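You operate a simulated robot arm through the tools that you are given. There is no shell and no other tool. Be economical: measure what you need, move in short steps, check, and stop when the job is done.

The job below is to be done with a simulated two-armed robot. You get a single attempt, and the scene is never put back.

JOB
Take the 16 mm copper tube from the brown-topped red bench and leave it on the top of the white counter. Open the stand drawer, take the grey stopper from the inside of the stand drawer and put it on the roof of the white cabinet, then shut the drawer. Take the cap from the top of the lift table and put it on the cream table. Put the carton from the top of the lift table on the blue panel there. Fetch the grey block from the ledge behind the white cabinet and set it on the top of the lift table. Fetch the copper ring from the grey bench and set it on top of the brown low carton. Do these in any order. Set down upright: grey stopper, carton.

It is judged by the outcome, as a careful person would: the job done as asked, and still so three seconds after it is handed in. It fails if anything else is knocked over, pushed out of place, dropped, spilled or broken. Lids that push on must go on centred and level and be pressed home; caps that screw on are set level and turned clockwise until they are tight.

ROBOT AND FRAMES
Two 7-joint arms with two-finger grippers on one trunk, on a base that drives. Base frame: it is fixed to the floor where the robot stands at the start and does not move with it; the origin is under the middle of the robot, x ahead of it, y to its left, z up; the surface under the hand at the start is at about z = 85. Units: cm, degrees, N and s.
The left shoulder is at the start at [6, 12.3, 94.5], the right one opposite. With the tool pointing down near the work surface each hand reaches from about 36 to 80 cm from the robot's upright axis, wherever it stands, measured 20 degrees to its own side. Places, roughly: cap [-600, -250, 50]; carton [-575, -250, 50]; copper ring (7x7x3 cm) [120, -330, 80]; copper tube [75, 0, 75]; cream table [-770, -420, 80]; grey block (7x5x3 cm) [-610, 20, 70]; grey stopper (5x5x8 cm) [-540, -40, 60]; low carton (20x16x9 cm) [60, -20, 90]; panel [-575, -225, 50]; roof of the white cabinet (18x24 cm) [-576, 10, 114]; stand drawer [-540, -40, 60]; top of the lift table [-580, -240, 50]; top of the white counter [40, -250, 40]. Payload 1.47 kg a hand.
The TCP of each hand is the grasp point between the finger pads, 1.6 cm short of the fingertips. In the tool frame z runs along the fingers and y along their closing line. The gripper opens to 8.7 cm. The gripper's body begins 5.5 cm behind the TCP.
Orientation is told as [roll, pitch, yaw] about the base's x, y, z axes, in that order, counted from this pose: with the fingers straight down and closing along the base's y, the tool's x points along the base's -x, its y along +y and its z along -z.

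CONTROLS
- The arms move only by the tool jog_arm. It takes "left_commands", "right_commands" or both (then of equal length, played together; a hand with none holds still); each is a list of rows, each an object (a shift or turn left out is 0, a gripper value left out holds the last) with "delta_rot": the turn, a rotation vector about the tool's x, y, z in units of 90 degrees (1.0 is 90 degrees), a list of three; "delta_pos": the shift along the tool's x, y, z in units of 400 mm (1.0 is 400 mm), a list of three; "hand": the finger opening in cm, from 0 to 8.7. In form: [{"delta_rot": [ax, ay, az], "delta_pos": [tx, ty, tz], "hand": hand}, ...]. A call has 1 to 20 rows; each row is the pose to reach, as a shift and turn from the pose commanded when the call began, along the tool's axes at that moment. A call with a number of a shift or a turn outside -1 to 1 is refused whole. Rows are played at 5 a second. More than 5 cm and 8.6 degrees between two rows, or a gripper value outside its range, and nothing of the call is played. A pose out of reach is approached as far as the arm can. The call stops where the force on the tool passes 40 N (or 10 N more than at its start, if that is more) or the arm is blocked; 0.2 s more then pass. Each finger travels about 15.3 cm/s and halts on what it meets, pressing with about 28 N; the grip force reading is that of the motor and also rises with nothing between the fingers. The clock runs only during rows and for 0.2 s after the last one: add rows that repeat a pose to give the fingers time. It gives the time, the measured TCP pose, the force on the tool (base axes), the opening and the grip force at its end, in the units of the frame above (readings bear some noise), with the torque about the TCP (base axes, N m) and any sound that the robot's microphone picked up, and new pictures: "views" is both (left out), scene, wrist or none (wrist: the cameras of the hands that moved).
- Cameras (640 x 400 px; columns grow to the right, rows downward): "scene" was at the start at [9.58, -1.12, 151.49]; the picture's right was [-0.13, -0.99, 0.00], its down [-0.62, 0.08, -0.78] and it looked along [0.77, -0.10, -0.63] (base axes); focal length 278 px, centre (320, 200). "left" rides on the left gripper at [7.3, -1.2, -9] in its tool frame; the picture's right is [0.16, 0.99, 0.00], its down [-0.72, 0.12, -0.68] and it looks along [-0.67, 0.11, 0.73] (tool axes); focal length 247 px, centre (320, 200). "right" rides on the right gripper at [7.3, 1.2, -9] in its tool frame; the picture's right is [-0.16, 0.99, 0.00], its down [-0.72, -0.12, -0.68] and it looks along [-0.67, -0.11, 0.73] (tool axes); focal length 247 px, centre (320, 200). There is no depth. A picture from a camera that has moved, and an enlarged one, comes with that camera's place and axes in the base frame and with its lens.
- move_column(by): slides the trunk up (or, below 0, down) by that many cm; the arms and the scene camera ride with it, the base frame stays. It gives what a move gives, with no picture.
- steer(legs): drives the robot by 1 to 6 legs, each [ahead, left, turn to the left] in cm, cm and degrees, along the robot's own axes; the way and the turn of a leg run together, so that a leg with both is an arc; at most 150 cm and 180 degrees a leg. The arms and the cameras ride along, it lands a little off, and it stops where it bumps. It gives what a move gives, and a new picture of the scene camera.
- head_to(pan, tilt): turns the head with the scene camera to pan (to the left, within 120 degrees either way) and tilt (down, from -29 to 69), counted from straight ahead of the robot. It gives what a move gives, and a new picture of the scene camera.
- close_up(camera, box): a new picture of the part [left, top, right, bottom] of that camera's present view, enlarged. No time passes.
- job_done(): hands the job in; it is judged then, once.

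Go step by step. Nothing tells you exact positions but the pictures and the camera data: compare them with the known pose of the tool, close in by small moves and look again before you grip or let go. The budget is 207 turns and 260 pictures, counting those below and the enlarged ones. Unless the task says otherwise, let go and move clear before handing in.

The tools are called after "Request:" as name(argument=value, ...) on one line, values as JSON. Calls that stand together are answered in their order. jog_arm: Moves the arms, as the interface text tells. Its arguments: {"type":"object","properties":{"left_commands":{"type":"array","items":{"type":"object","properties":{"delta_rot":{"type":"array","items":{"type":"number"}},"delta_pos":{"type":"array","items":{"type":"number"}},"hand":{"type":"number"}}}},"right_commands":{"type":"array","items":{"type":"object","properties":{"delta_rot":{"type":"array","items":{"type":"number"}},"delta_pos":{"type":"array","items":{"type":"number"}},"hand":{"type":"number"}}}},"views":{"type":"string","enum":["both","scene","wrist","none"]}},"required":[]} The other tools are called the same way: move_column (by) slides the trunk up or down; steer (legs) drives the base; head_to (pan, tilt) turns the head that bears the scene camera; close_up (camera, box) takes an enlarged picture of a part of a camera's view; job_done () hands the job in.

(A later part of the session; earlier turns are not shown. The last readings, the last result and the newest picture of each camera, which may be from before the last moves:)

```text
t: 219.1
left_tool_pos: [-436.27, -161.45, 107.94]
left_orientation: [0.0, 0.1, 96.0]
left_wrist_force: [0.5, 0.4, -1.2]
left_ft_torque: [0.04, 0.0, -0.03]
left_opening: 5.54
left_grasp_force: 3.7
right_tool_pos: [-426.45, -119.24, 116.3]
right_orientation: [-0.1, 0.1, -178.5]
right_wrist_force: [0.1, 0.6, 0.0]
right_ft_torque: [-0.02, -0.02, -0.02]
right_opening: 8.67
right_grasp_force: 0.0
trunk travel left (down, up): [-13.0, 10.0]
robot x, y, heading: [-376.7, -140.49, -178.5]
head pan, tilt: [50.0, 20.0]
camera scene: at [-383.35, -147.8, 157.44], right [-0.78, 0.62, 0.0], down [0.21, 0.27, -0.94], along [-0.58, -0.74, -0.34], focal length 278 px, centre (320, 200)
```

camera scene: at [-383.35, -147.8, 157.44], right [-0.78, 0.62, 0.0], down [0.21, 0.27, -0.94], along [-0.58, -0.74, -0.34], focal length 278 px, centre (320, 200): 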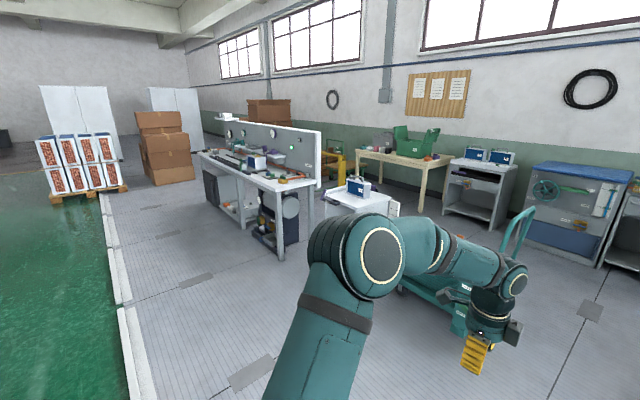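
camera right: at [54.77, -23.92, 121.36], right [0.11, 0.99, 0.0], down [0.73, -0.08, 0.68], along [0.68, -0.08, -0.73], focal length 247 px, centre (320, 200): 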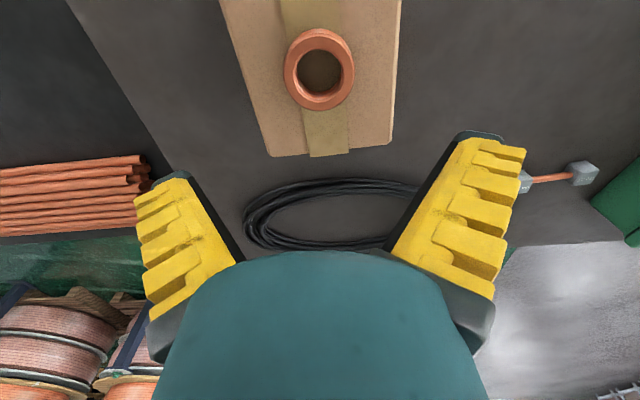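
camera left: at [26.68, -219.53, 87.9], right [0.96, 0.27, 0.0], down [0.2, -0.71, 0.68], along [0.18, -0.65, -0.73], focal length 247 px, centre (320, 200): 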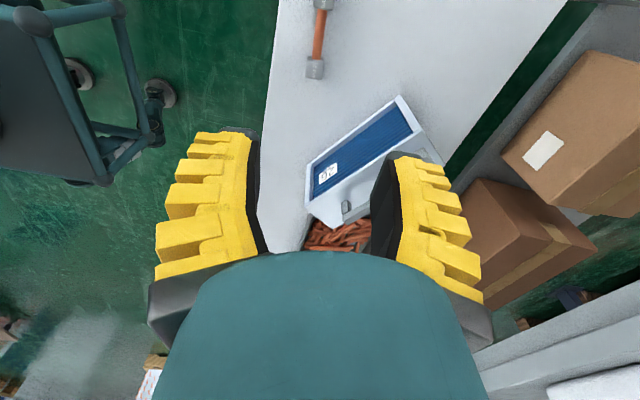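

I crossed the curb. Now let me look at the blue stand with the drawer from here.

Request:
head_to(pan=-30, tilt=22)

Request:
close_up(camera="scene", box=[150, 80, 400, 280])

```text
t: 220.6
left_tool_pos: [-436.22, -161.41, 107.81]
left_orientation: [0.1, 0.2, 96.0]
left_wrist_force: [0.4, 0.5, -0.2]
left_ft_torque: [-0.01, 0.0, 0.01]
left_opening: 5.55
left_grasp_force: 3.9
right_tool_pos: [-426.38, -119.34, 116.41]
right_orientation: [-0.1, 0.1, -178.6]
right_wrist_force: [-0.2, 0.6, 0.1]
right_ft_torque: [0.0, 0.04, -0.02]
right_opening: 8.7
right_grasp_force: 0.1
trunk travel left (down, up): [-13.0, 10.0]
robot x, y, heading: [-376.41, -140.54, -178.5]
head pan, tilt: [-30.0, 22.0]
camera scene: at [-385.65, -136.09, 157.12], right [0.48, 0.88, 0.0], down [0.33, -0.18, -0.93], along [-0.82, 0.44, -0.37], focal length 278 px, centre (320, 200)
```

scene: 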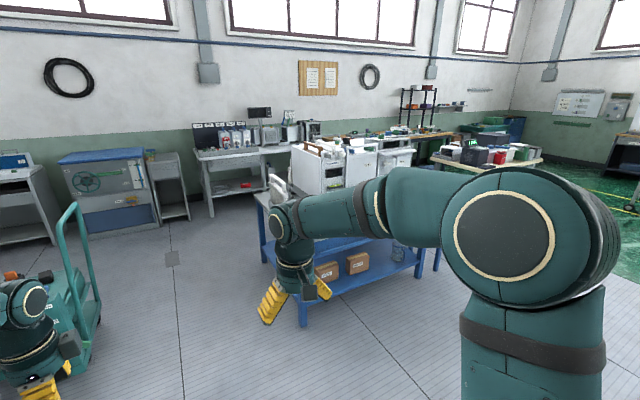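

```text
2.00 times, centred on (275, 180) of scene
camera zoom: at [-385.65, -136.09, 157.12], right [0.48, 0.88, 0.0], down [0.33, -0.18, -0.93], along [-0.82, 0.44, -0.37], focal length 557 px, centre (410, 240)
```

zoom: 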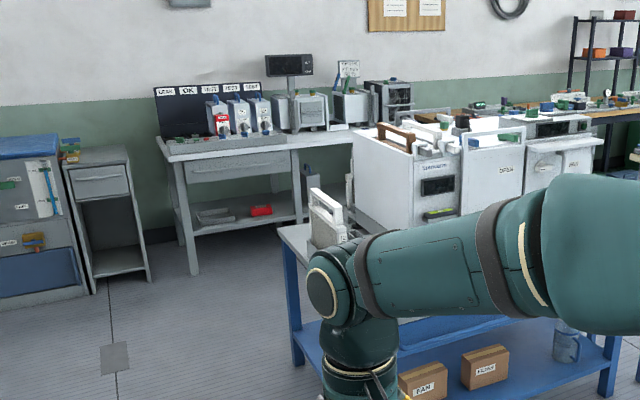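

I'll move in front of the stand, about 100 cm off, and look again.

Request:
steer(legs=[[0, -105, -1.5], [45, 0, 0]])

Request:
head_to(pan=0, tilt=32)

Request:
close_up(camera="scene", box=[160, 60, 480, 260])

```text
t: 232.3
left_tool_pos: [-484.48, -56.06, 107.87]
left_orientation: [0.1, 0.1, 93.9]
left_wrist_force: [0.7, 0.6, -0.3]
left_ft_torque: [0.0, -0.02, -0.01]
left_opening: 5.55
left_grasp_force: 4.0
right_tool_pos: [-472.88, -14.41, 116.34]
right_orientation: [-0.2, 0.1, 179.3]
right_wrist_force: [-0.1, 0.5, -0.9]
right_ft_torque: [-0.01, 0.0, -0.01]
right_opening: 8.71
right_grasp_force: 0.1
trunk travel left (down, up): [-13.0, 10.0]
robot x, y, heading: [-423.81, -37.37, 179.1]
head pan, tilt: [-30.0, 22.0]
camera scene: at [-432.9, -32.67, 157.11], right [0.51, 0.86, 0.0], down [0.32, -0.19, -0.93], along [-0.8, 0.47, -0.38], focal length 278 px, centre (320, 200)
```

scene: 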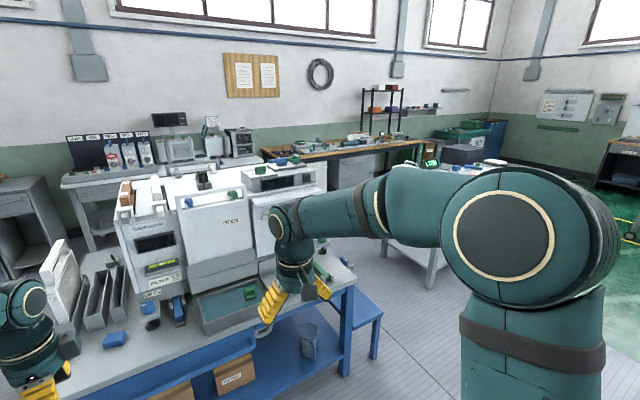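

```text
t: 233.3
left_tool_pos: [-484.4, -56.1, 107.91]
left_orientation: [0.2, 0.1, 93.9]
left_wrist_force: [-0.5, -0.2, 0.2]
left_ft_torque: [0.02, 0.02, 0.01]
left_opening: 5.53
left_grasp_force: 3.9
right_tool_pos: [-472.89, -14.51, 116.35]
right_orientation: [-0.1, 0.1, 179.3]
right_wrist_force: [0.5, -0.4, 1.0]
right_ft_torque: [0.0, -0.01, 0.02]
right_opening: 8.69
right_grasp_force: 0.1
trunk travel left (down, up): [-13.0, 10.0]
robot x, y, heading: [-423.96, -37.42, 179.3]
head pan, tilt: [0.0, 32.0]
camera scene: at [-433.81, -37.3, 155.53], right [0.01, 1.0, 0.0], down [0.53, -0.01, -0.85], along [-0.85, 0.01, -0.53], focal length 278 px, centre (320, 200)
```

scene: 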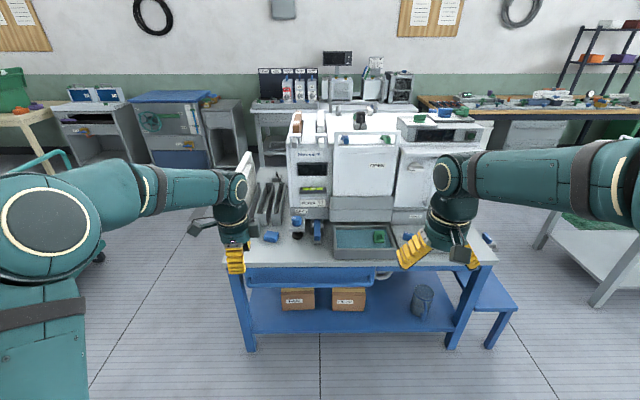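

```text
2.00 times, centred on (320, 160) of scene
camera zoom: at [-433.81, -37.3, 155.53], right [0.01, 1.0, 0.0], down [0.53, -0.01, -0.85], along [-0.85, 0.01, -0.53], focal length 557 px, centre (320, 280)
```

zoom: 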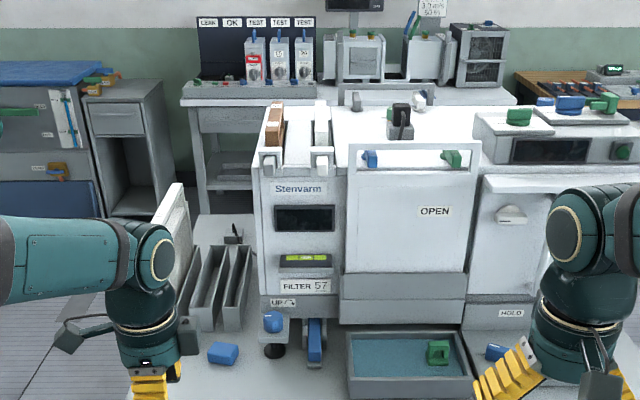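

The white machine cabinets stand on the blue stand; the drawer is under the front edge, about x=-517, y -68..-14. I'll raise the trunk for a better look at roofs and what's behind.

Request:
move_column(by=10)

Request:
steer(legs=[[15, -45, 0]])

Request:
close_up(camera="scene", box=[80, 60, 400, 260])

```text
t: 234.6
left_tool_pos: [-484.35, -56.17, 117.94]
left_orientation: [0.1, 0.1, 93.9]
left_wrist_force: [0.2, 0.3, -0.2]
left_ft_torque: [0.0, -0.01, 0.01]
left_opening: 5.53
left_grasp_force: 3.9
right_tool_pos: [-472.89, -14.47, 126.22]
right_orientation: [0.0, 0.1, 179.3]
right_wrist_force: [0.4, 0.5, -1.0]
right_ft_torque: [0.02, 0.02, 0.02]
right_opening: 8.72
right_grasp_force: 0.0
trunk travel left (down, up): [-23.0, 0.0]
robot x, y, heading: [-424.08, -37.36, 179.1]
head pan, tilt: [0.0, 32.0]
```

```text
t: 239.0
left_tool_pos: [-498.78, -12.63, 117.84]
left_orientation: [0.1, 0.1, 94.2]
left_wrist_force: [-0.6, 0.2, 1.5]
left_ft_torque: [0.01, 0.03, 0.0]
left_opening: 5.53
left_grasp_force: 3.6
right_tool_pos: [-487.53, 29.06, 126.23]
right_orientation: [0.0, 0.1, 179.7]
right_wrist_force: [0.4, 0.0, 0.0]
right_ft_torque: [-0.01, 0.01, 0.0]
right_opening: 8.7
right_grasp_force: 0.0
trunk travel left (down, up): [-23.0, 0.0]
robot x, y, heading: [-438.38, 6.25, 179.6]
head pan, tilt: [0.0, 32.0]
camera scene: at [-448.3, 6.4, 165.52], right [0.01, 1.0, 0.0], down [0.53, 0.0, -0.85], along [-0.85, 0.01, -0.53], focal length 278 px, centre (320, 200)
```

scene: 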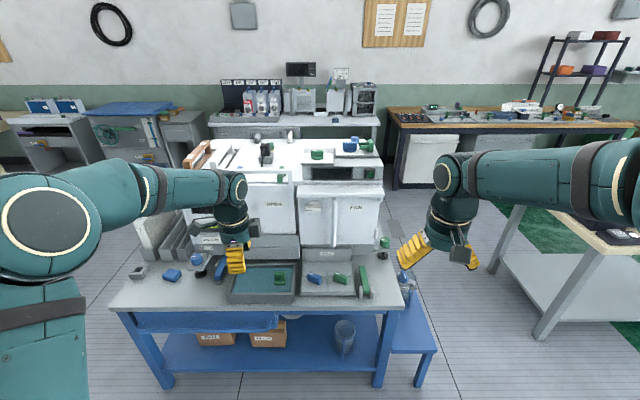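

```text
2.00 times, centred on (240, 160) of scene
camera zoom: at [-448.3, 6.4, 165.52], right [0.01, 1.0, 0.0], down [0.53, 0.0, -0.85], along [-0.85, 0.01, -0.53], focal length 557 px, centre (480, 280)
```

zoom: 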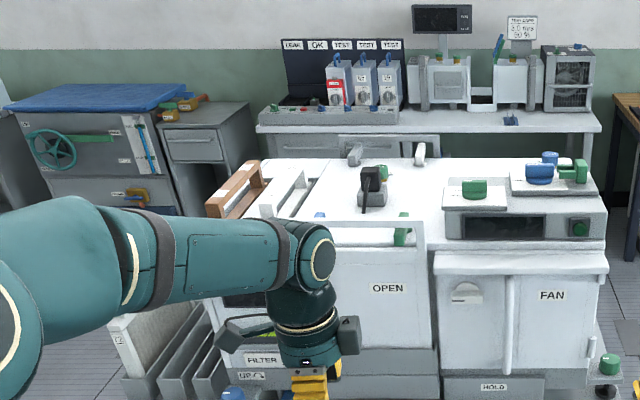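

I need a close look at the drawer front and its handle; I'll slide left so it is ahead, lower the trunk and zoom.

Request:
steer(legs=[[-10, 45, -0.5]])

Request:
move_column(by=-23)

Request:
head_to(pan=0, tilt=40)

Request:
close_up(camera="scene", box=[200, 150, 440, 300])

```text
t: 243.6
left_tool_pos: [-489.6, -58.7, 117.95]
left_orientation: [0.1, 0.1, 93.2]
left_wrist_force: [-1.0, 0.6, 0.3]
left_ft_torque: [-0.01, -0.02, -0.01]
left_opening: 5.53
left_grasp_force: 3.6
right_tool_pos: [-477.57, -17.2, 126.32]
right_orientation: [-0.1, 0.2, 178.6]
right_wrist_force: [-0.5, 0.2, 0.5]
right_ft_torque: [-0.01, 0.03, 0.02]
right_opening: 8.69
right_grasp_force: 0.0
trunk travel left (down, up): [-23.0, 0.0]
robot x, y, heading: [-428.97, -40.91, 179.0]
head pan, tilt: [0.0, 32.0]
camera scene: at [-438.78, -40.51, 165.52], right [0.02, 1.0, 0.0], down [0.53, -0.01, -0.85], along [-0.85, 0.02, -0.53], focal length 278 px, centre (320, 200)
```

scene: 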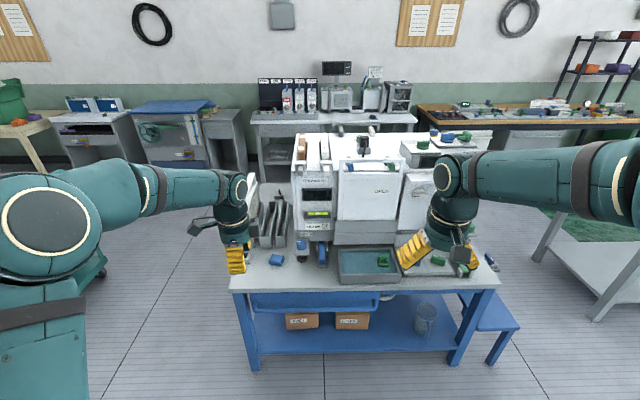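

```text
t: 246.0
left_tool_pos: [-489.5, -58.67, 94.8]
left_orientation: [0.2, 0.1, 93.2]
left_wrist_force: [-0.4, 0.1, 0.2]
left_ft_torque: [0.0, -0.01, 0.0]
left_opening: 5.54
left_grasp_force: 3.8
right_tool_pos: [-477.68, -17.05, 103.26]
right_orientation: [-0.1, 0.2, 178.5]
right_wrist_force: [0.3, 0.6, -0.1]
right_ft_torque: [-0.01, -0.02, -0.02]
right_opening: 8.69
right_grasp_force: 0.0
trunk travel left (down, up): [0.0, 23.0]
robot x, y, heading: [-429.19, -40.7, 178.5]
head pan, tilt: [0.0, 32.0]
```

```text
t: 246.7
left_tool_pos: [-489.61, -58.61, 94.86]
left_orientation: [0.0, 0.1, 93.3]
left_wrist_force: [-1.0, 0.1, 0.3]
left_ft_torque: [0.01, 0.02, 0.0]
left_opening: 5.52
left_grasp_force: 3.9
right_tool_pos: [-477.67, -17.14, 103.31]
right_orientation: [0.0, 0.1, 178.6]
right_wrist_force: [-0.5, -0.3, 0.6]
right_ft_torque: [0.0, 0.02, -0.02]
right_opening: 8.7
right_grasp_force: 0.1
trunk travel left (down, up): [0.0, 23.0]
robot x, y, heading: [-428.62, -40.55, 178.7]
head pan, tilt: [0.0, 40.0]
camera scene: at [-438.33, -40.51, 141.31], right [0.02, 1.0, 0.0], down [0.64, -0.01, -0.77], along [-0.77, 0.02, -0.64], focal length 278 px, centre (320, 200)
```

scene: 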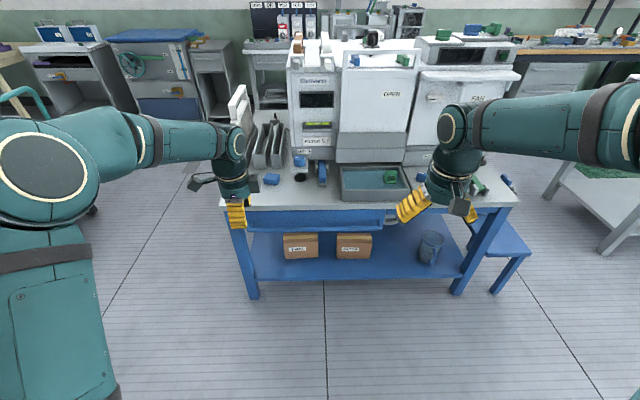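

```text
2.67 times, centred on (320, 225) of scene
camera zoom: at [-438.33, -40.51, 141.31], right [0.02, 1.0, 0.0], down [0.64, -0.01, -0.77], along [-0.77, 0.02, -0.64], focal length 742 px, centre (320, 133)
```

zoom: 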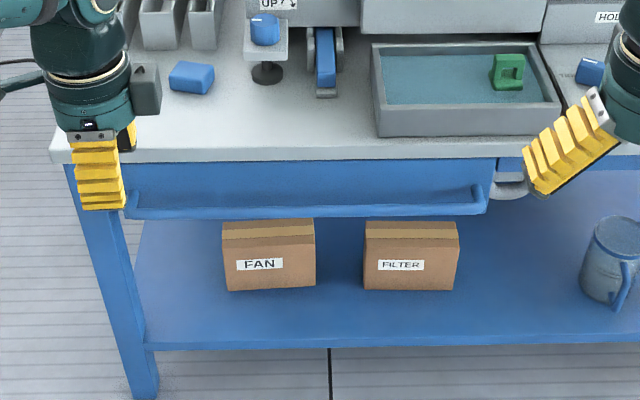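

The drawer has a full-width bar handle low on its front, about [-514, -40, 64]. I'll turn the left hand so its fingers point forward with a vertical closing line, and bring it in front of the handle.

Request:
jog_arm(left_commands=[{"delta_pos": [-0.035, 0, 0.02], "delta_rot": [-0.083, 0, 0]}, {"delta_pos": [-0.07, 0, 0.04], "delta_rot": [-0.167, 0, 0]}, {"delta_pos": [-0.105, 0, 0.06], "delta_rot": [-0.25, 0, 0]}, {"delta_pos": [-0.14, 0, 0.1], "delta_rot": [-0.333, 0, 0]}, {"delta_pos": [-0.175, 0, 0.14], "delta_rot": [-0.417, 0, 0]}, {"delta_pos": [-0.21, 0, 0.19], "delta_rot": [-0.5, 0, 0]}, {"delta_pos": [-0.245, 0, 0.24], "delta_rot": [-0.583, 0, 0]}, {"delta_pos": [-0.28, 0, 0.29], "delta_rot": [-0.667, 0, 0]}, {"delta_pos": [-0.315, 0, 0.34], "delta_rot": [-0.75, 0, 0]}, {"delta_pos": [-0.35, 0, 0.39], "delta_rot": [-0.833, 0, 0]}, {"delta_pos": [-0.385, 0, 0.44], "delta_rot": [-0.917, 0, 0]}, {"delta_pos": [-0.415, 0, 0.5], "delta_rot": [-1.0, 0, 0]}])

```text
t: 249.3
left_tool_pos: [-490.51, -42.07, 74.98]
left_orientation: [90.3, 0.0, 93.1]
left_wrist_force: [-0.1, 0.0, -0.5]
left_ft_torque: [-0.04, 0.01, 0.03]
left_opening: 5.53
left_grasp_force: 3.6
left hand out of reach, approached as far as the arm can: row 5
right_tool_pos: [-477.7, -17.16, 103.27]
right_orientation: [0.0, 0.1, 178.5]
right_wrist_force: [0.0, 0.1, -0.9]
right_ft_torque: [-0.04, 0.01, 0.02]
right_opening: 8.7
right_grasp_force: 0.0
trunk travel left (down, up): [0.0, 23.0]
robot x, y, heading: [-428.98, -40.58, 178.8]
head pan, tilt: [0.0, 40.0]
camera scene: at [-438.36, -40.47, 141.3], right [0.02, 1.0, 0.0], down [0.64, -0.01, -0.77], along [-0.77, 0.02, -0.64], focal length 278 px, centre (320, 200)
camera left: at [-481.28, -48.71, 73.7], right [0.01, -0.16, 0.99], down [0.64, 0.76, 0.11], along [-0.77, 0.63, 0.11], focal length 247 px, centre (320, 200)
```

scene: 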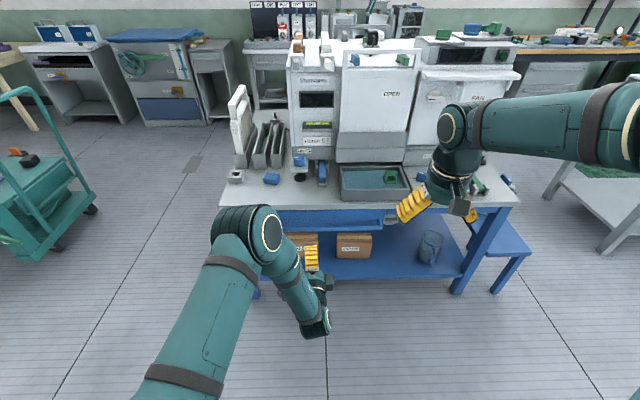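
left: 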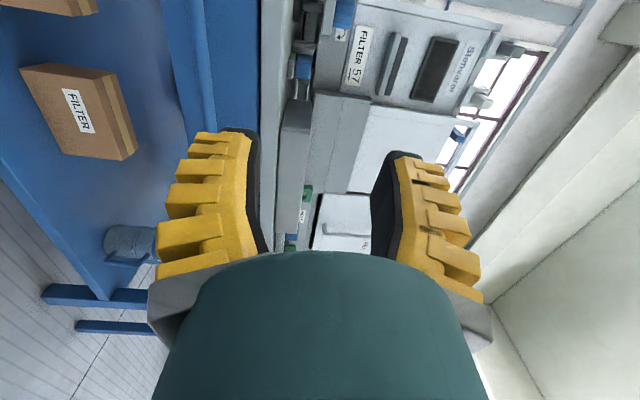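

Request:
close_up(camera="left", box=[120, 0, 340, 140])

```text
2.86 times, centred on (230, 70) of left
camera zoom: at [-481.28, -48.71, 73.7], right [0.01, -0.16, 0.99], down [0.64, 0.76, 0.11], along [-0.77, 0.63, 0.11], focal length 706 px, centre (577, 571)
```

zoom: 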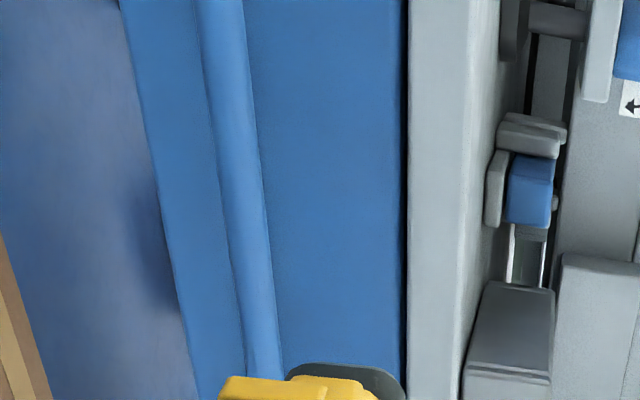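

The bar handle works out to about x=-518, z≈60, standing off the drawer face. I'll lower to its height and approach partway.

Request:
jog_arm(left_commands=[{"delta_pos": [0, -0.1, 0.02], "hand": 6}, {"delta_pos": [0, -0.2, 0.08]}, {"delta_pos": [0, -0.3, 0.15]}, {"delta_pos": [0, -0.38, 0.22]}, {"delta_pos": [0, -0.38, 0.27]}])

Request:
close_up(camera="left", box=[200, 60, 420, 200])

```text
t: 250.5
left_tool_pos: [-501.47, -42.82, 59.76]
left_orientation: [90.1, 0.1, 93.2]
left_wrist_force: [0.2, -0.4, 0.1]
left_ft_torque: [-0.01, -0.02, -0.01]
left_opening: 6.43
left_grasp_force: 3.2
right_tool_pos: [-477.74, -17.24, 103.36]
right_orientation: [0.0, 0.1, 178.6]
right_wrist_force: [-0.1, -0.2, -0.1]
right_ft_torque: [0.01, -0.03, -0.02]
right_opening: 8.72
right_grasp_force: 0.1
trunk travel left (down, up): [0.0, 23.0]
robot x, y, heading: [-429.21, -40.95, 179.1]
head pan, tilt: [0.0, 40.0]
camera scene: at [-438.33, -40.51, 141.31], right [0.02, 1.0, 0.0], down [0.64, -0.01, -0.77], along [-0.77, 0.02, -0.64], focal length 278 px, centre (320, 200)
camera left: at [-492.15, -49.54, 58.6], right [0.01, -0.16, 0.99], down [0.64, 0.76, 0.11], along [-0.77, 0.63, 0.11], focal length 247 px, centre (320, 200)
```

scene: 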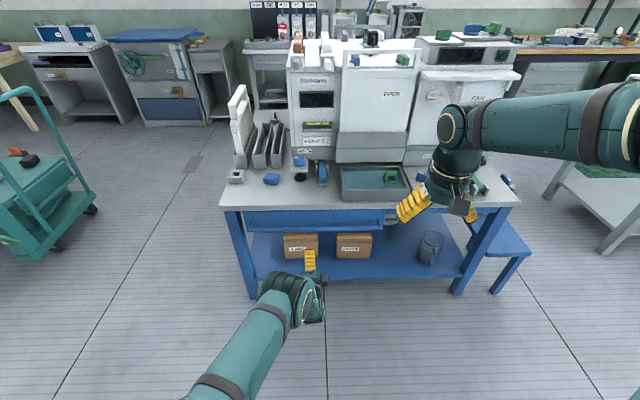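
left: 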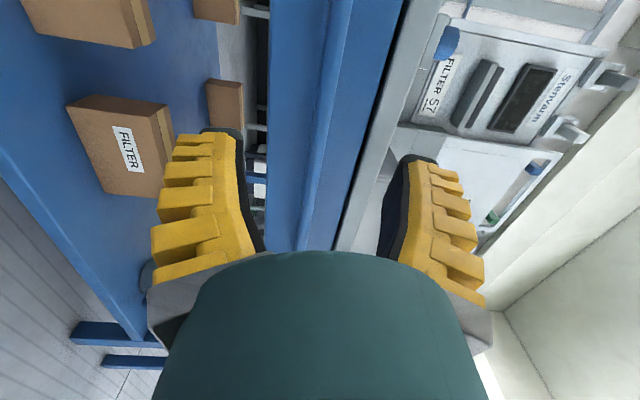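

```text
2.86 times, centred on (310, 130) of left
camera zoom: at [-492.15, -49.54, 58.6], right [0.01, -0.16, 0.99], down [0.64, 0.76, 0.11], along [-0.77, 0.63, 0.11], focal length 706 px, centre (349, 400)
```

zoom: 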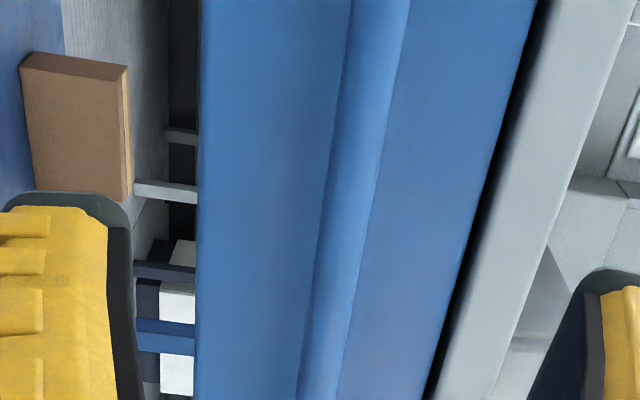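

Bar is at z≈60.7. I'll raise 0.9 cm and advance around it gently.

Request:
jog_arm(left_commands=[{"delta_pos": [0, 0.023, 0.1]}, {"delta_pos": [0, 0.023, 0.2]}, {"delta_pos": [0, 0.023, 0.29]}, {"delta_pos": [0, 0.023, 0.34]}], views="wrist")

Request:
close_up(camera="left", box=[210, 60, 430, 260])

```text
t: 251.5
left_tool_pos: [-510.62, -44.01, 60.79]
left_orientation: [90.0, 0.1, 93.3]
left_wrist_force: [-0.8, -0.2, -0.1]
left_ft_torque: [-0.02, -0.01, 0.02]
left_opening: 6.46
left_grasp_force: 3.7
left hand out of reach, approached as far as the arm can: row 3, 4
right_tool_pos: [-477.73, -17.09, 103.23]
right_orientation: [-0.1, 0.1, 178.6]
right_wrist_force: [0.4, 0.5, -1.0]
right_ft_torque: [0.01, 0.02, 0.02]
right_opening: 8.73
right_grasp_force: 0.1
trunk travel left (down, up): [0.0, 23.0]
robot x, y, heading: [-428.57, -40.71, 178.7]
head pan, tilt: [0.0, 40.0]
camera left: at [-501.41, -50.69, 59.66], right [0.01, -0.16, 0.99], down [0.64, 0.76, 0.11], along [-0.77, 0.63, 0.11], focal length 247 px, centre (320, 200)
```

left: 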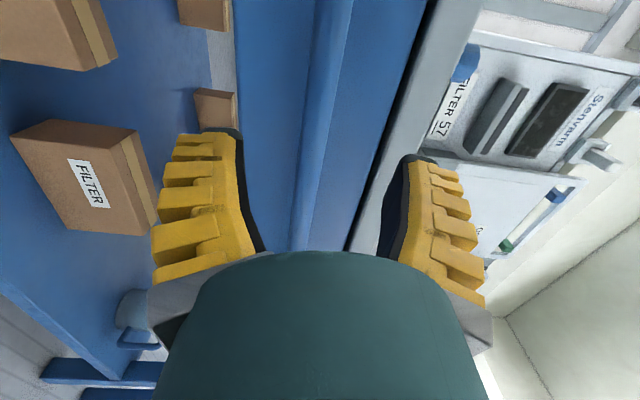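

```text
2.00 times, centred on (320, 160) of left
camera zoom: at [-501.41, -50.69, 59.66], right [0.01, -0.16, 0.99], down [0.64, 0.76, 0.11], along [-0.77, 0.63, 0.11], focal length 494 px, centre (320, 280)
```

zoom: 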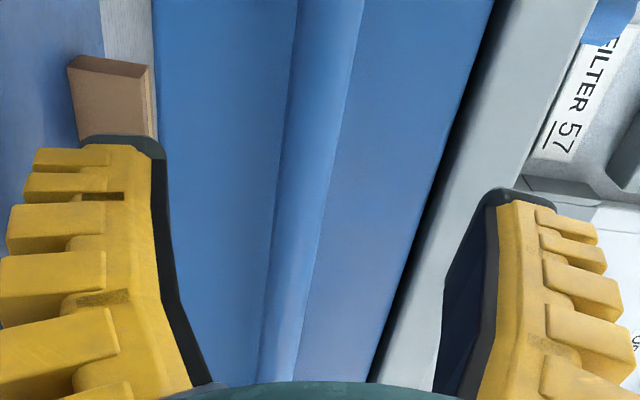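

The arm is at full reach. I'll pull the hand back a little and drive the base forward 10 cm, then finish with the arm.

Request:
jog_arm(left_commands=[{"delta_pos": [0, 0, -0.05]}, {"delta_pos": [0, 0, -0.12]}, {"delta_pos": [0, 0, -0.2]}], views="none")

Request:
steer(legs=[[10, 0, 0.5]])

Request:
jog_arm(left_commands=[{"delta_pos": [0, 0, 0.0]}], views="wrist")

```text
t: 252.3
left_tool_pos: [-502.72, -43.5, 60.79]
left_orientation: [90.1, 0.1, 93.3]
left_wrist_force: [0.8, 0.6, 0.7]
left_ft_torque: [-0.02, 0.0, 0.01]
left_opening: 6.44
left_grasp_force: 3.0
right_tool_pos: [-477.68, -17.2, 103.23]
right_orientation: [0.0, 0.0, 178.5]
right_wrist_force: [0.2, -0.4, 0.6]
right_ft_torque: [-0.03, -0.03, -0.03]
right_opening: 8.68
right_grasp_force: 0.0
trunk travel left (down, up): [0.0, 23.0]
robot x, y, heading: [-428.65, -40.81, 178.9]
head pan, tilt: [0.0, 40.0]
```

```text
t: 253.5
left_tool_pos: [-512.79, -44.18, 60.64]
left_orientation: [90.0, 0.1, 94.0]
left_wrist_force: [0.3, -0.2, -0.1]
left_ft_torque: [0.0, 0.01, -0.01]
left_opening: 6.44
left_grasp_force: 3.6
right_tool_pos: [-488.07, -17.6, 103.2]
right_orientation: [-0.1, 0.1, 179.3]
right_wrist_force: [-0.3, -0.1, 0.1]
right_ft_torque: [-0.01, 0.0, -0.01]
right_opening: 8.71
right_grasp_force: 0.0
trunk travel left (down, up): [0.0, 23.0]
robot x, y, heading: [-438.88, -40.68, 179.2]
head pan, tilt: [0.0, 40.0]
camera scene: at [-448.55, -40.44, 141.29], right [0.01, 1.0, 0.0], down [0.64, -0.01, -0.77], along [-0.77, 0.01, -0.64], focal length 278 px, centre (320, 200)
```

scene: 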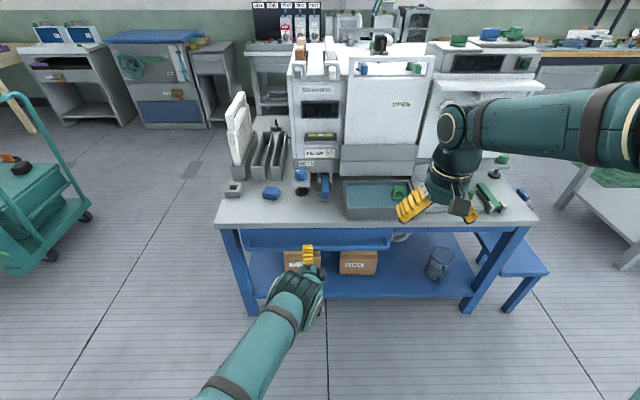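

```text
t: 253.9
left_tool_pos: [-512.98, -44.26, 60.83]
left_orientation: [90.0, 0.0, 93.9]
left_wrist_force: [-1.3, -0.2, -0.5]
left_ft_torque: [0.02, 0.01, 0.0]
left_opening: 6.46
left_grasp_force: 3.5
right_tool_pos: [-488.0, -17.64, 103.32]
right_orientation: [-0.2, 0.1, 179.4]
right_wrist_force: [0.0, 0.4, -0.1]
right_ft_torque: [0.02, 0.0, 0.0]
right_opening: 8.7
right_grasp_force: 0.1
trunk travel left (down, up): [0.0, 23.0]
robot x, y, heading: [-438.99, -40.52, 179.5]
head pan, tilt: [0.0, 40.0]
camera left: at [-503.52, -50.81, 59.64], right [0.01, -0.16, 0.99], down [0.63, 0.77, 0.11], along [-0.78, 0.62, 0.11], focal length 247 px, centre (320, 200)
```

left: 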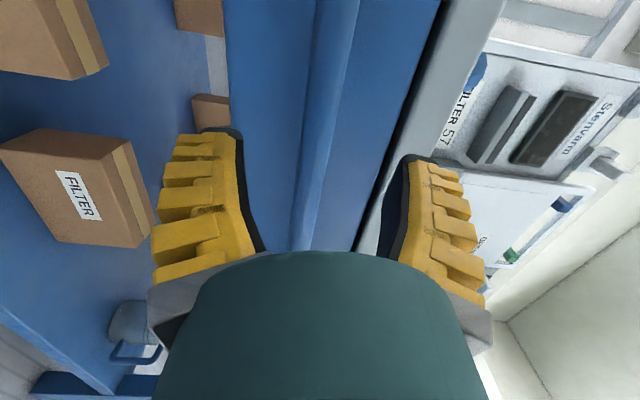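

Request:
jog_arm(left_commands=[{"delta_pos": [0, 0.005, 0.03]}, {"delta_pos": [0, 0.005, 0.06]}, {"delta_pos": [0, 0.005, 0.09]}, {"delta_pos": [0, 0.005, 0.11]}], views="wrist")

Request:
close_up(camera="left", box=[210, 60, 430, 260])

```text
t: 254.9
left_tool_pos: [-517.24, -44.46, 61.06]
left_orientation: [90.1, 0.1, 94.0]
left_wrist_force: [0.5, -0.3, -0.4]
left_ft_torque: [0.03, -0.06, 0.02]
left_opening: 6.47
left_grasp_force: 3.2
right_tool_pos: [-487.95, -17.62, 103.18]
right_orientation: [-0.1, 0.1, 179.3]
right_wrist_force: [-0.7, -1.2, -0.7]
right_ft_torque: [0.0, -0.02, 0.01]
right_opening: 8.7
right_grasp_force: 0.1
trunk travel left (down, up): [0.0, 23.0]
robot x, y, heading: [-439.02, -40.51, 179.4]
head pan, tilt: [0.0, 40.0]
camera left: at [-507.96, -51.13, 59.85], right [0.01, -0.16, 0.99], down [0.63, 0.77, 0.11], along [-0.78, 0.62, 0.11], focal length 247 px, centre (320, 200)
```

left: 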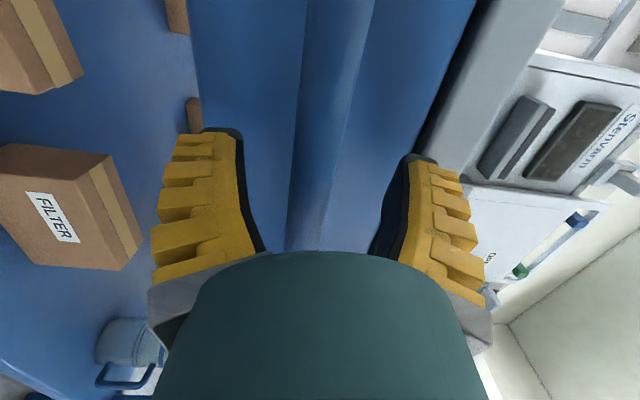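

```text
2.00 times, centred on (320, 160) of left
camera zoom: at [-507.96, -51.13, 59.85], right [0.01, -0.16, 0.99], down [0.63, 0.77, 0.11], along [-0.78, 0.62, 0.11], focal length 494 px, centre (320, 280)
```

zoom: 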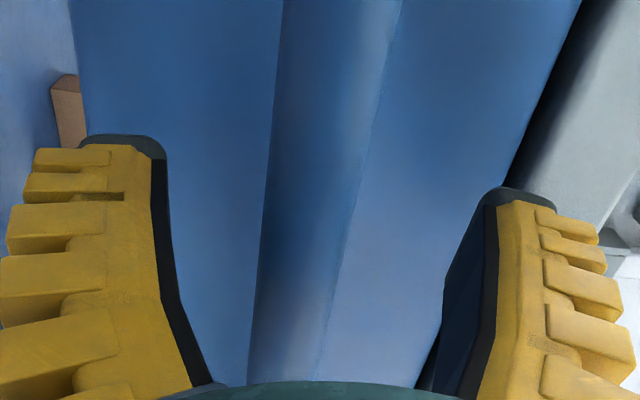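

Close now; I'll advance in small rows until light contact or 2.5 cm, then close.

Request:
jog_arm(left_commands=[{"delta_pos": [0, 0, 0.012]}, {"delta_pos": [0, 0, 0.024]}, {"delta_pos": [0, 0, 0.036]}, {"delta_pos": [0, 0, 0.048]}, {"delta_pos": [0, 0, 0.06]}], views="wrist")

Request:
close_up(camera="left", box=[210, 60, 430, 260])

```text
t: 256.1
left_tool_pos: [-519.43, -44.69, 61.01]
left_orientation: [90.0, 0.1, 93.9]
left_wrist_force: [1.0, 1.1, -0.3]
left_ft_torque: [0.03, 0.03, 0.02]
left_opening: 6.07
left_grasp_force: 3.1
right_tool_pos: [-487.82, -17.68, 103.41]
right_orientation: [-0.1, 0.0, 179.3]
right_wrist_force: [0.6, 0.4, 0.1]
right_ft_torque: [0.0, 0.01, -0.02]
right_opening: 8.72
right_grasp_force: 0.0
trunk travel left (down, up): [0.0, 23.0]
robot x, y, heading: [-439.05, -40.89, 179.3]
head pan, tilt: [0.0, 40.0]
camera left: at [-510.12, -51.32, 59.8], right [0.01, -0.16, 0.99], down [0.63, 0.77, 0.11], along [-0.78, 0.62, 0.11], focal length 247 px, centre (320, 200)
```

left: 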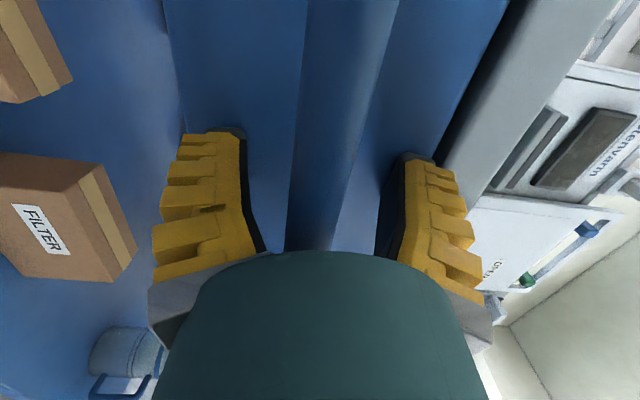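

```text
2.00 times, centred on (320, 160) of left
camera zoom: at [-510.12, -51.32, 59.8], right [0.01, -0.16, 0.99], down [0.63, 0.77, 0.11], along [-0.78, 0.62, 0.11], focal length 494 px, centre (320, 280)
```

zoom: 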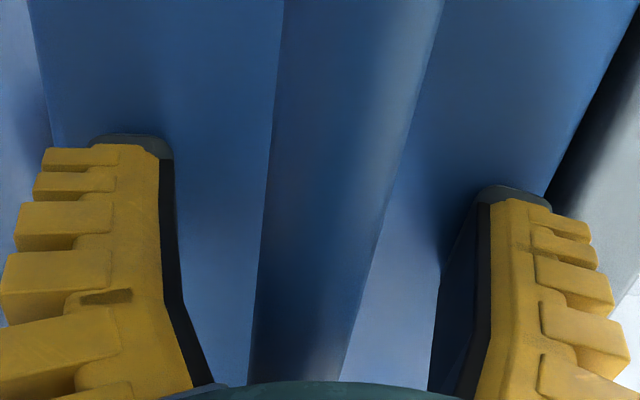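

Request:
jog_arm(left_commands=[{"delta_pos": [0, 0, 0.0], "hand": 4}, {"delta_pos": [0, 0, 0.0], "hand": 2}, {"delta_pos": [0, 0, 0.0], "hand": 0}, {"delta_pos": [0, 0, 0.0], "hand": 0}, {"delta_pos": [0, 0, 0.0], "hand": 0}], views="wrist")

```text
t: 256.9
left_tool_pos: [-519.36, -44.72, 60.48]
left_orientation: [89.7, 0.2, 93.9]
left_wrist_force: [-0.2, 0.2, -0.3]
left_ft_torque: [0.03, 0.03, 0.0]
left_opening: 0.0
left_grasp_force: 28.5
right_tool_pos: [-488.02, -17.69, 103.18]
right_orientation: [-0.1, 0.1, 179.3]
right_wrist_force: [0.2, -0.4, -0.7]
right_ft_torque: [0.0, 0.01, 0.02]
right_opening: 8.67
right_grasp_force: 0.1
trunk travel left (down, up): [0.0, 23.0]
robot x, y, heading: [-438.81, -40.43, 179.5]
head pan, tilt: [0.0, 40.0]
stopped in row 3 (left hand): the force on the tool passed its limit at 110 N (the readings are from after the stop); the commanded pose is now the measured one
camera left: at [-510.04, -51.3, 59.42], right [0.0, -0.15, 0.99], down [0.63, 0.77, 0.12], along [-0.78, 0.62, 0.1], focal length 247 px, centre (320, 200)
```

left: 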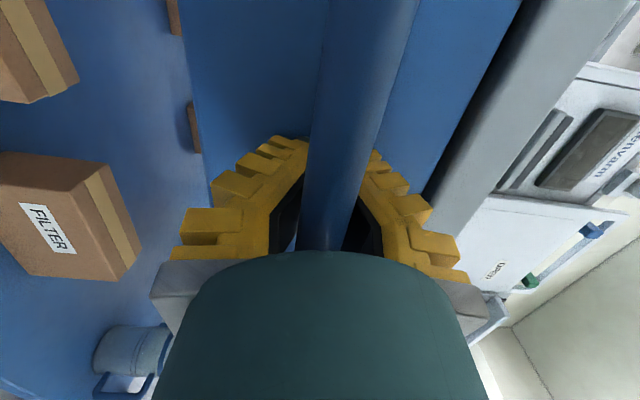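

The fingers have closed about the bar. I'll pull back slowly and see whether the drawer follows.

Request:
jog_arm(left_commands=[{"delta_pos": [0, 0, -0.02], "hand": 0}, {"delta_pos": [0, 0, -0.04], "hand": 0}, {"delta_pos": [0, 0, -0.06], "hand": 0}, {"delta_pos": [0, 0, -0.08], "hand": 0}, {"delta_pos": [0, 0, -0.1], "hand": 0}])

```text
t: 258.1
left_tool_pos: [-515.33, -44.26, 60.46]
left_orientation: [89.7, 0.2, 93.9]
left_wrist_force: [-0.2, -0.8, -3.1]
left_ft_torque: [0.03, 0.06, -0.01]
left_opening: 0.0
left_grasp_force: 28.6
right_tool_pos: [-487.88, -17.58, 103.27]
right_orientation: [-0.1, 0.1, 179.3]
right_wrist_force: [0.2, 0.6, 0.2]
right_ft_torque: [0.03, 0.01, -0.03]
right_opening: 8.71
right_grasp_force: 0.0
trunk travel left (down, up): [0.0, 23.0]
robot x, y, heading: [-439.0, -40.73, 179.4]
head pan, tilt: [0.0, 40.0]
camera scene: at [-448.39, -40.45, 141.3], right [0.01, 1.0, 0.0], down [0.64, -0.01, -0.77], along [-0.77, 0.01, -0.64], focal length 278 px, centre (320, 200)
camera left: at [-505.99, -50.99, 59.54], right [0.01, -0.16, 0.99], down [0.63, 0.77, 0.12], along [-0.78, 0.62, 0.1], focal length 247 px, centre (320, 200)
```

scene: 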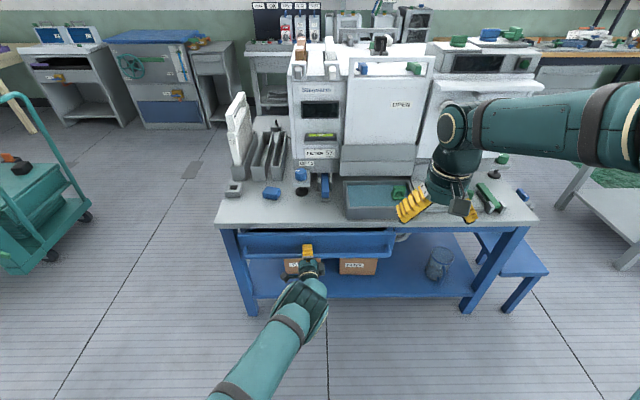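
left: 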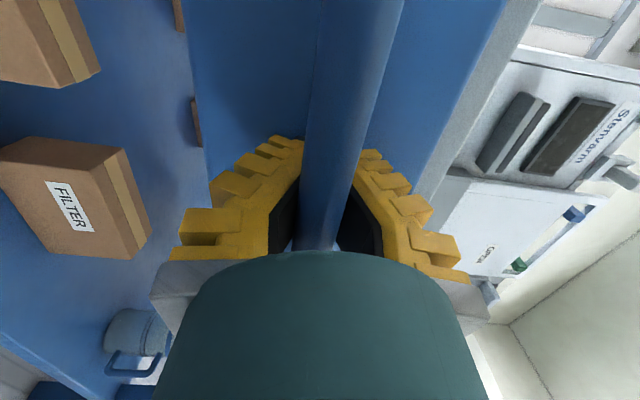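

The drawer follows. I'll drive the base back 22 cm to open it.

Request:
steer(legs=[[-22, 0, 0]])

Request:
head_to(pan=0, tilt=50)

Request:
close_up(camera="scene", box=[200, 100, 440, 260])

```text
t: 259.7
left_tool_pos: [-493.4, -44.66, 60.72]
left_orientation: [90.0, 0.1, 94.0]
left_wrist_force: [-0.6, -0.5, 0.4]
left_ft_torque: [0.0, -0.01, -0.02]
left_opening: 0.0
left_grasp_force: 28.1
right_tool_pos: [-465.99, -17.94, 103.42]
right_orientation: [-0.1, 0.2, 179.4]
right_wrist_force: [-0.2, 0.3, -0.5]
right_ft_torque: [0.0, 0.05, 0.0]
right_opening: 8.71
right_grasp_force: 0.1
trunk travel left (down, up): [0.0, 23.0]
robot x, y, heading: [-417.08, -40.55, 179.2]
head pan, tilt: [0.0, 40.0]
camera scene: at [-426.38, -40.7, 141.31], right [0.01, 1.0, 0.0], down [0.64, -0.01, -0.77], along [-0.77, 0.01, -0.64], focal length 278 px, centre (320, 200)
```

scene: 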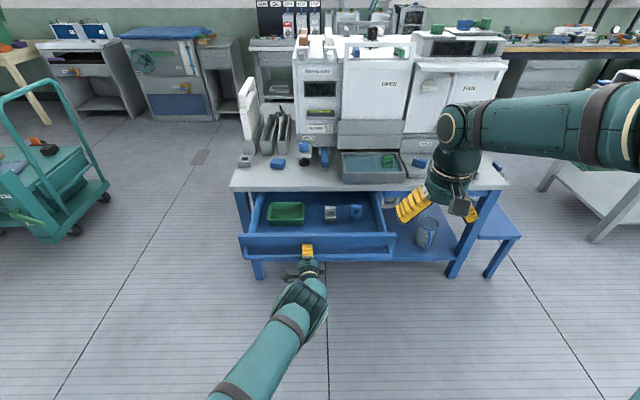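

```text
t: 260.5
left_tool_pos: [-493.4, -44.62, 60.75]
left_orientation: [89.8, 0.1, 93.9]
left_wrist_force: [0.1, -0.4, 1.1]
left_ft_torque: [-0.02, -0.02, -0.01]
left_opening: 0.0
left_grasp_force: 27.8
right_tool_pos: [-466.02, -17.82, 103.26]
right_orientation: [-0.2, 0.0, 179.3]
right_wrist_force: [0.1, 0.3, -0.4]
right_ft_torque: [0.0, 0.01, 0.0]
right_opening: 8.71
right_grasp_force: 0.1
trunk travel left (down, up): [0.0, 23.0]
robot x, y, heading: [-416.97, -40.61, 179.4]
head pan, tilt: [0.0, 50.0]
camera scene: at [-425.62, -40.7, 139.89], right [0.01, 1.0, 0.0], down [0.77, -0.01, -0.64], along [-0.64, 0.01, -0.77], focal length 278 px, centre (320, 200)
```

scene: 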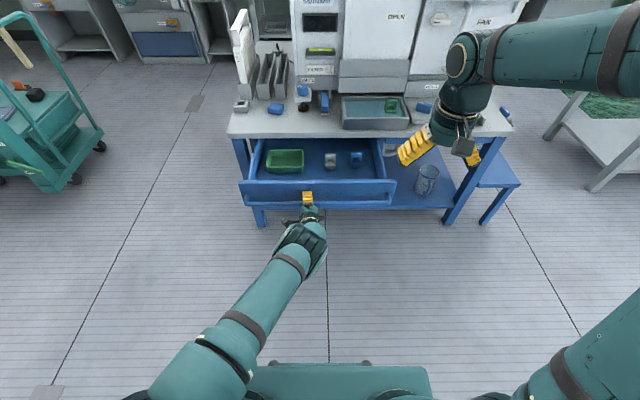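

```text
2.50 times, centred on (320, 180) of scene
camera zoom: at [-425.62, -40.7, 139.89], right [0.01, 1.0, 0.0], down [0.77, -0.01, -0.64], along [-0.64, 0.01, -0.77], focal length 696 px, centre (320, 250)
```

zoom: 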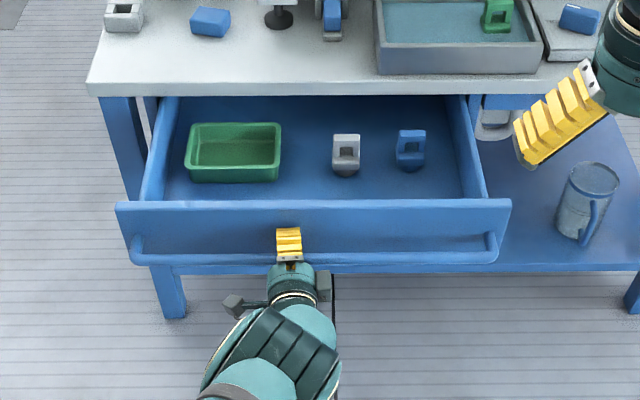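

The drawer is open; the grey stopper stands next to a blue one. I'll pull it a bit further for clearance from the tabletop edge.

Request:
steer(legs=[[-6, 0, 0]])

Request:
close_up(camera="scene", box=[220, 100, 420, 225])

```text
t: 261.5
left_tool_pos: [-488.05, -44.64, 60.42]
left_orientation: [89.3, 0.2, 93.9]
left_wrist_force: [-2.4, 0.6, -2.4]
left_ft_torque: [0.01, -0.01, 0.01]
left_opening: 0.62
left_grasp_force: 29.6
right_tool_pos: [-460.47, -17.79, 103.39]
right_orientation: [-0.1, 0.0, 179.3]
right_wrist_force: [-0.9, -0.1, 0.7]
right_ft_torque: [-0.01, -0.02, -0.02]
right_opening: 8.69
right_grasp_force: 0.1
trunk travel left (down, up): [0.0, 23.0]
robot x, y, heading: [-411.77, -41.0, 179.0]
head pan, tilt: [0.0, 50.0]
stopped in leg 1: the force on the tool passed its limit at 117 N (the readings are from after the stop); the commanded pose is now the measured one
camera scene: at [-420.2, -40.75, 139.89], right [0.01, 1.0, 0.0], down [0.77, -0.01, -0.64], along [-0.64, 0.01, -0.77], focal length 278 px, centre (320, 200)
```

scene: 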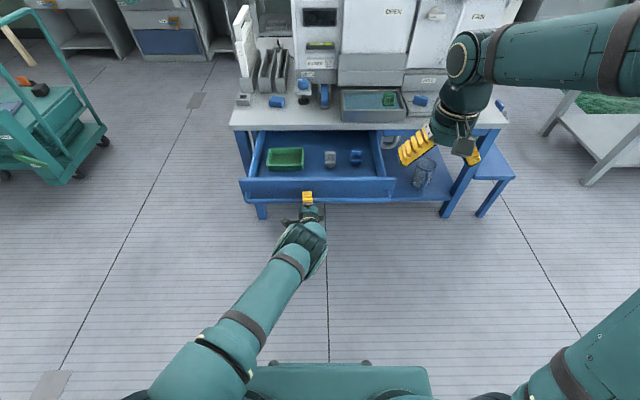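

```text
3.20 times, centred on (320, 162) of scene
camera zoom: at [-420.2, -40.75, 139.89], right [0.01, 1.0, 0.0], down [0.77, -0.01, -0.64], along [-0.64, 0.01, -0.77], focal length 891 px, centre (320, 320)
```

zoom: 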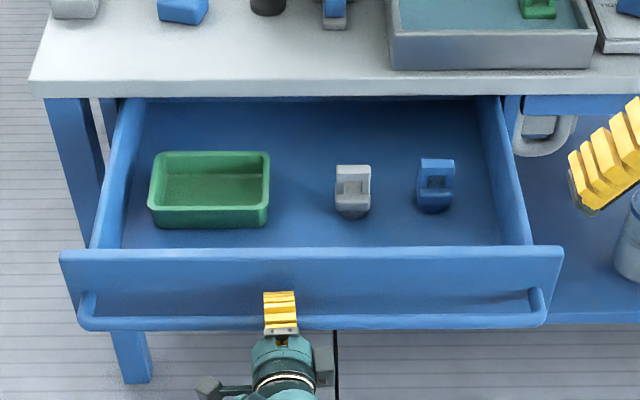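

The drawer is at its stop. I'll release the handle, back the left hand away, and raise it to the left side.

Request:
jog_arm(left_commands=[{"hand": 6}, {"hand": 6.5}, {"hand": 6.5}, {"delta_pos": [0, 0, -0.1]}, {"delta_pos": [0, 0, -0.2]}, {"delta_pos": [0, 0, -0.3]}, {"delta_pos": [0.08, 0.08, -0.32]}, {"delta_pos": [0.15, 0.17, -0.32]}, {"delta_pos": [0.22, 0.26, -0.32]}, {"delta_pos": [0.3, 0.35, -0.32]}, {"delta_pos": [0.38, 0.44, -0.32]}, {"delta_pos": [0.45, 0.53, -0.32]}, {"delta_pos": [0.5, 0.62, -0.32]}, {"delta_pos": [0.5, 0.72, -0.32]}], views="scene")

```text
t: 264.5
left_tool_pos: [-474.02, -63.63, 89.44]
left_orientation: [89.5, 0.2, 93.9]
left_wrist_force: [-0.5, 0.3, 0.0]
left_ft_torque: [-0.04, -0.03, 0.02]
left_opening: 6.9
left_grasp_force: 3.2
right_tool_pos: [-460.47, -17.79, 103.27]
right_orientation: [0.0, -0.1, 179.2]
right_wrist_force: [-0.5, -1.0, -0.4]
right_ft_torque: [-0.02, 0.04, -0.04]
right_opening: 8.7
right_grasp_force: 0.1
trunk travel left (down, up): [0.0, 23.0]
robot x, y, heading: [-411.46, -40.67, 179.5]
head pan, tilt: [0.0, 50.0]
camera scene: at [-420.15, -40.72, 139.85], right [0.01, 1.0, 0.0], down [0.77, -0.01, -0.64], along [-0.64, 0.01, -0.77], focal length 278 px, centre (320, 200)
```

scene: 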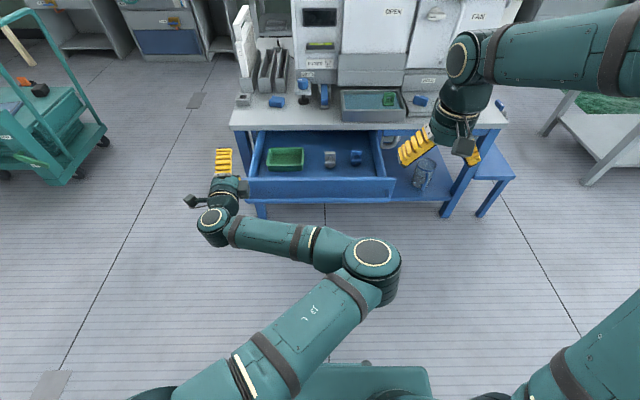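

Now I'll drive forward and a little left so the right hand can reach into the drawer.

Request:
steer(legs=[[34, 14, 0]])

Request:
close_up(camera="scene", box=[220, 140, 460, 290])

```text
t: 266.8
left_tool_pos: [-507.69, -77.18, 89.38]
left_orientation: [89.4, 0.2, 93.7]
left_wrist_force: [0.0, 0.1, -0.3]
left_ft_torque: [0.0, 0.01, 0.04]
left_opening: 6.87
left_grasp_force: 2.7
right_tool_pos: [-493.99, -31.42, 103.37]
right_orientation: [-0.2, 0.2, 179.2]
right_wrist_force: [-0.3, 0.9, -0.4]
right_ft_torque: [0.0, -0.02, 0.0]
right_opening: 8.71
right_grasp_force: 0.0
trunk travel left (down, up): [0.0, 23.0]
robot x, y, heading: [-445.31, -54.56, 179.1]
head pan, tilt: [0.0, 50.0]
camera scene: at [-453.69, -54.32, 139.88], right [0.01, 1.0, 0.0], down [0.77, -0.01, -0.64], along [-0.64, 0.01, -0.77], focal length 278 px, centre (320, 200)
```

scene: 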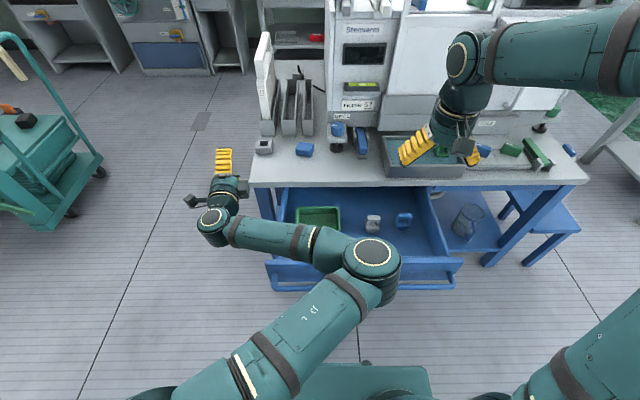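

```text
2.67 times, centred on (340, 215) of scene
camera zoom: at [-453.69, -54.32, 139.88], right [0.01, 1.0, 0.0], down [0.77, -0.01, -0.64], along [-0.64, 0.01, -0.77], focal length 742 px, centre (267, 160)
```

zoom: 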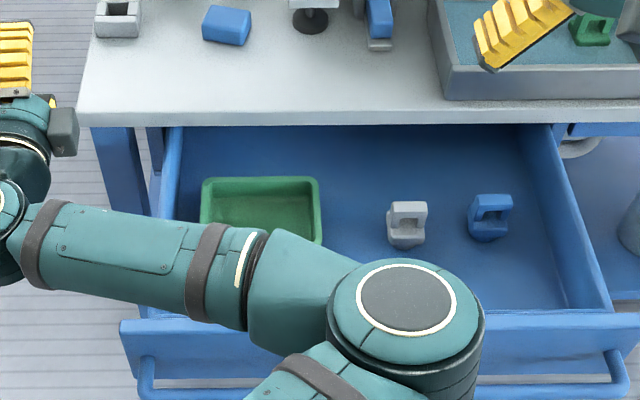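

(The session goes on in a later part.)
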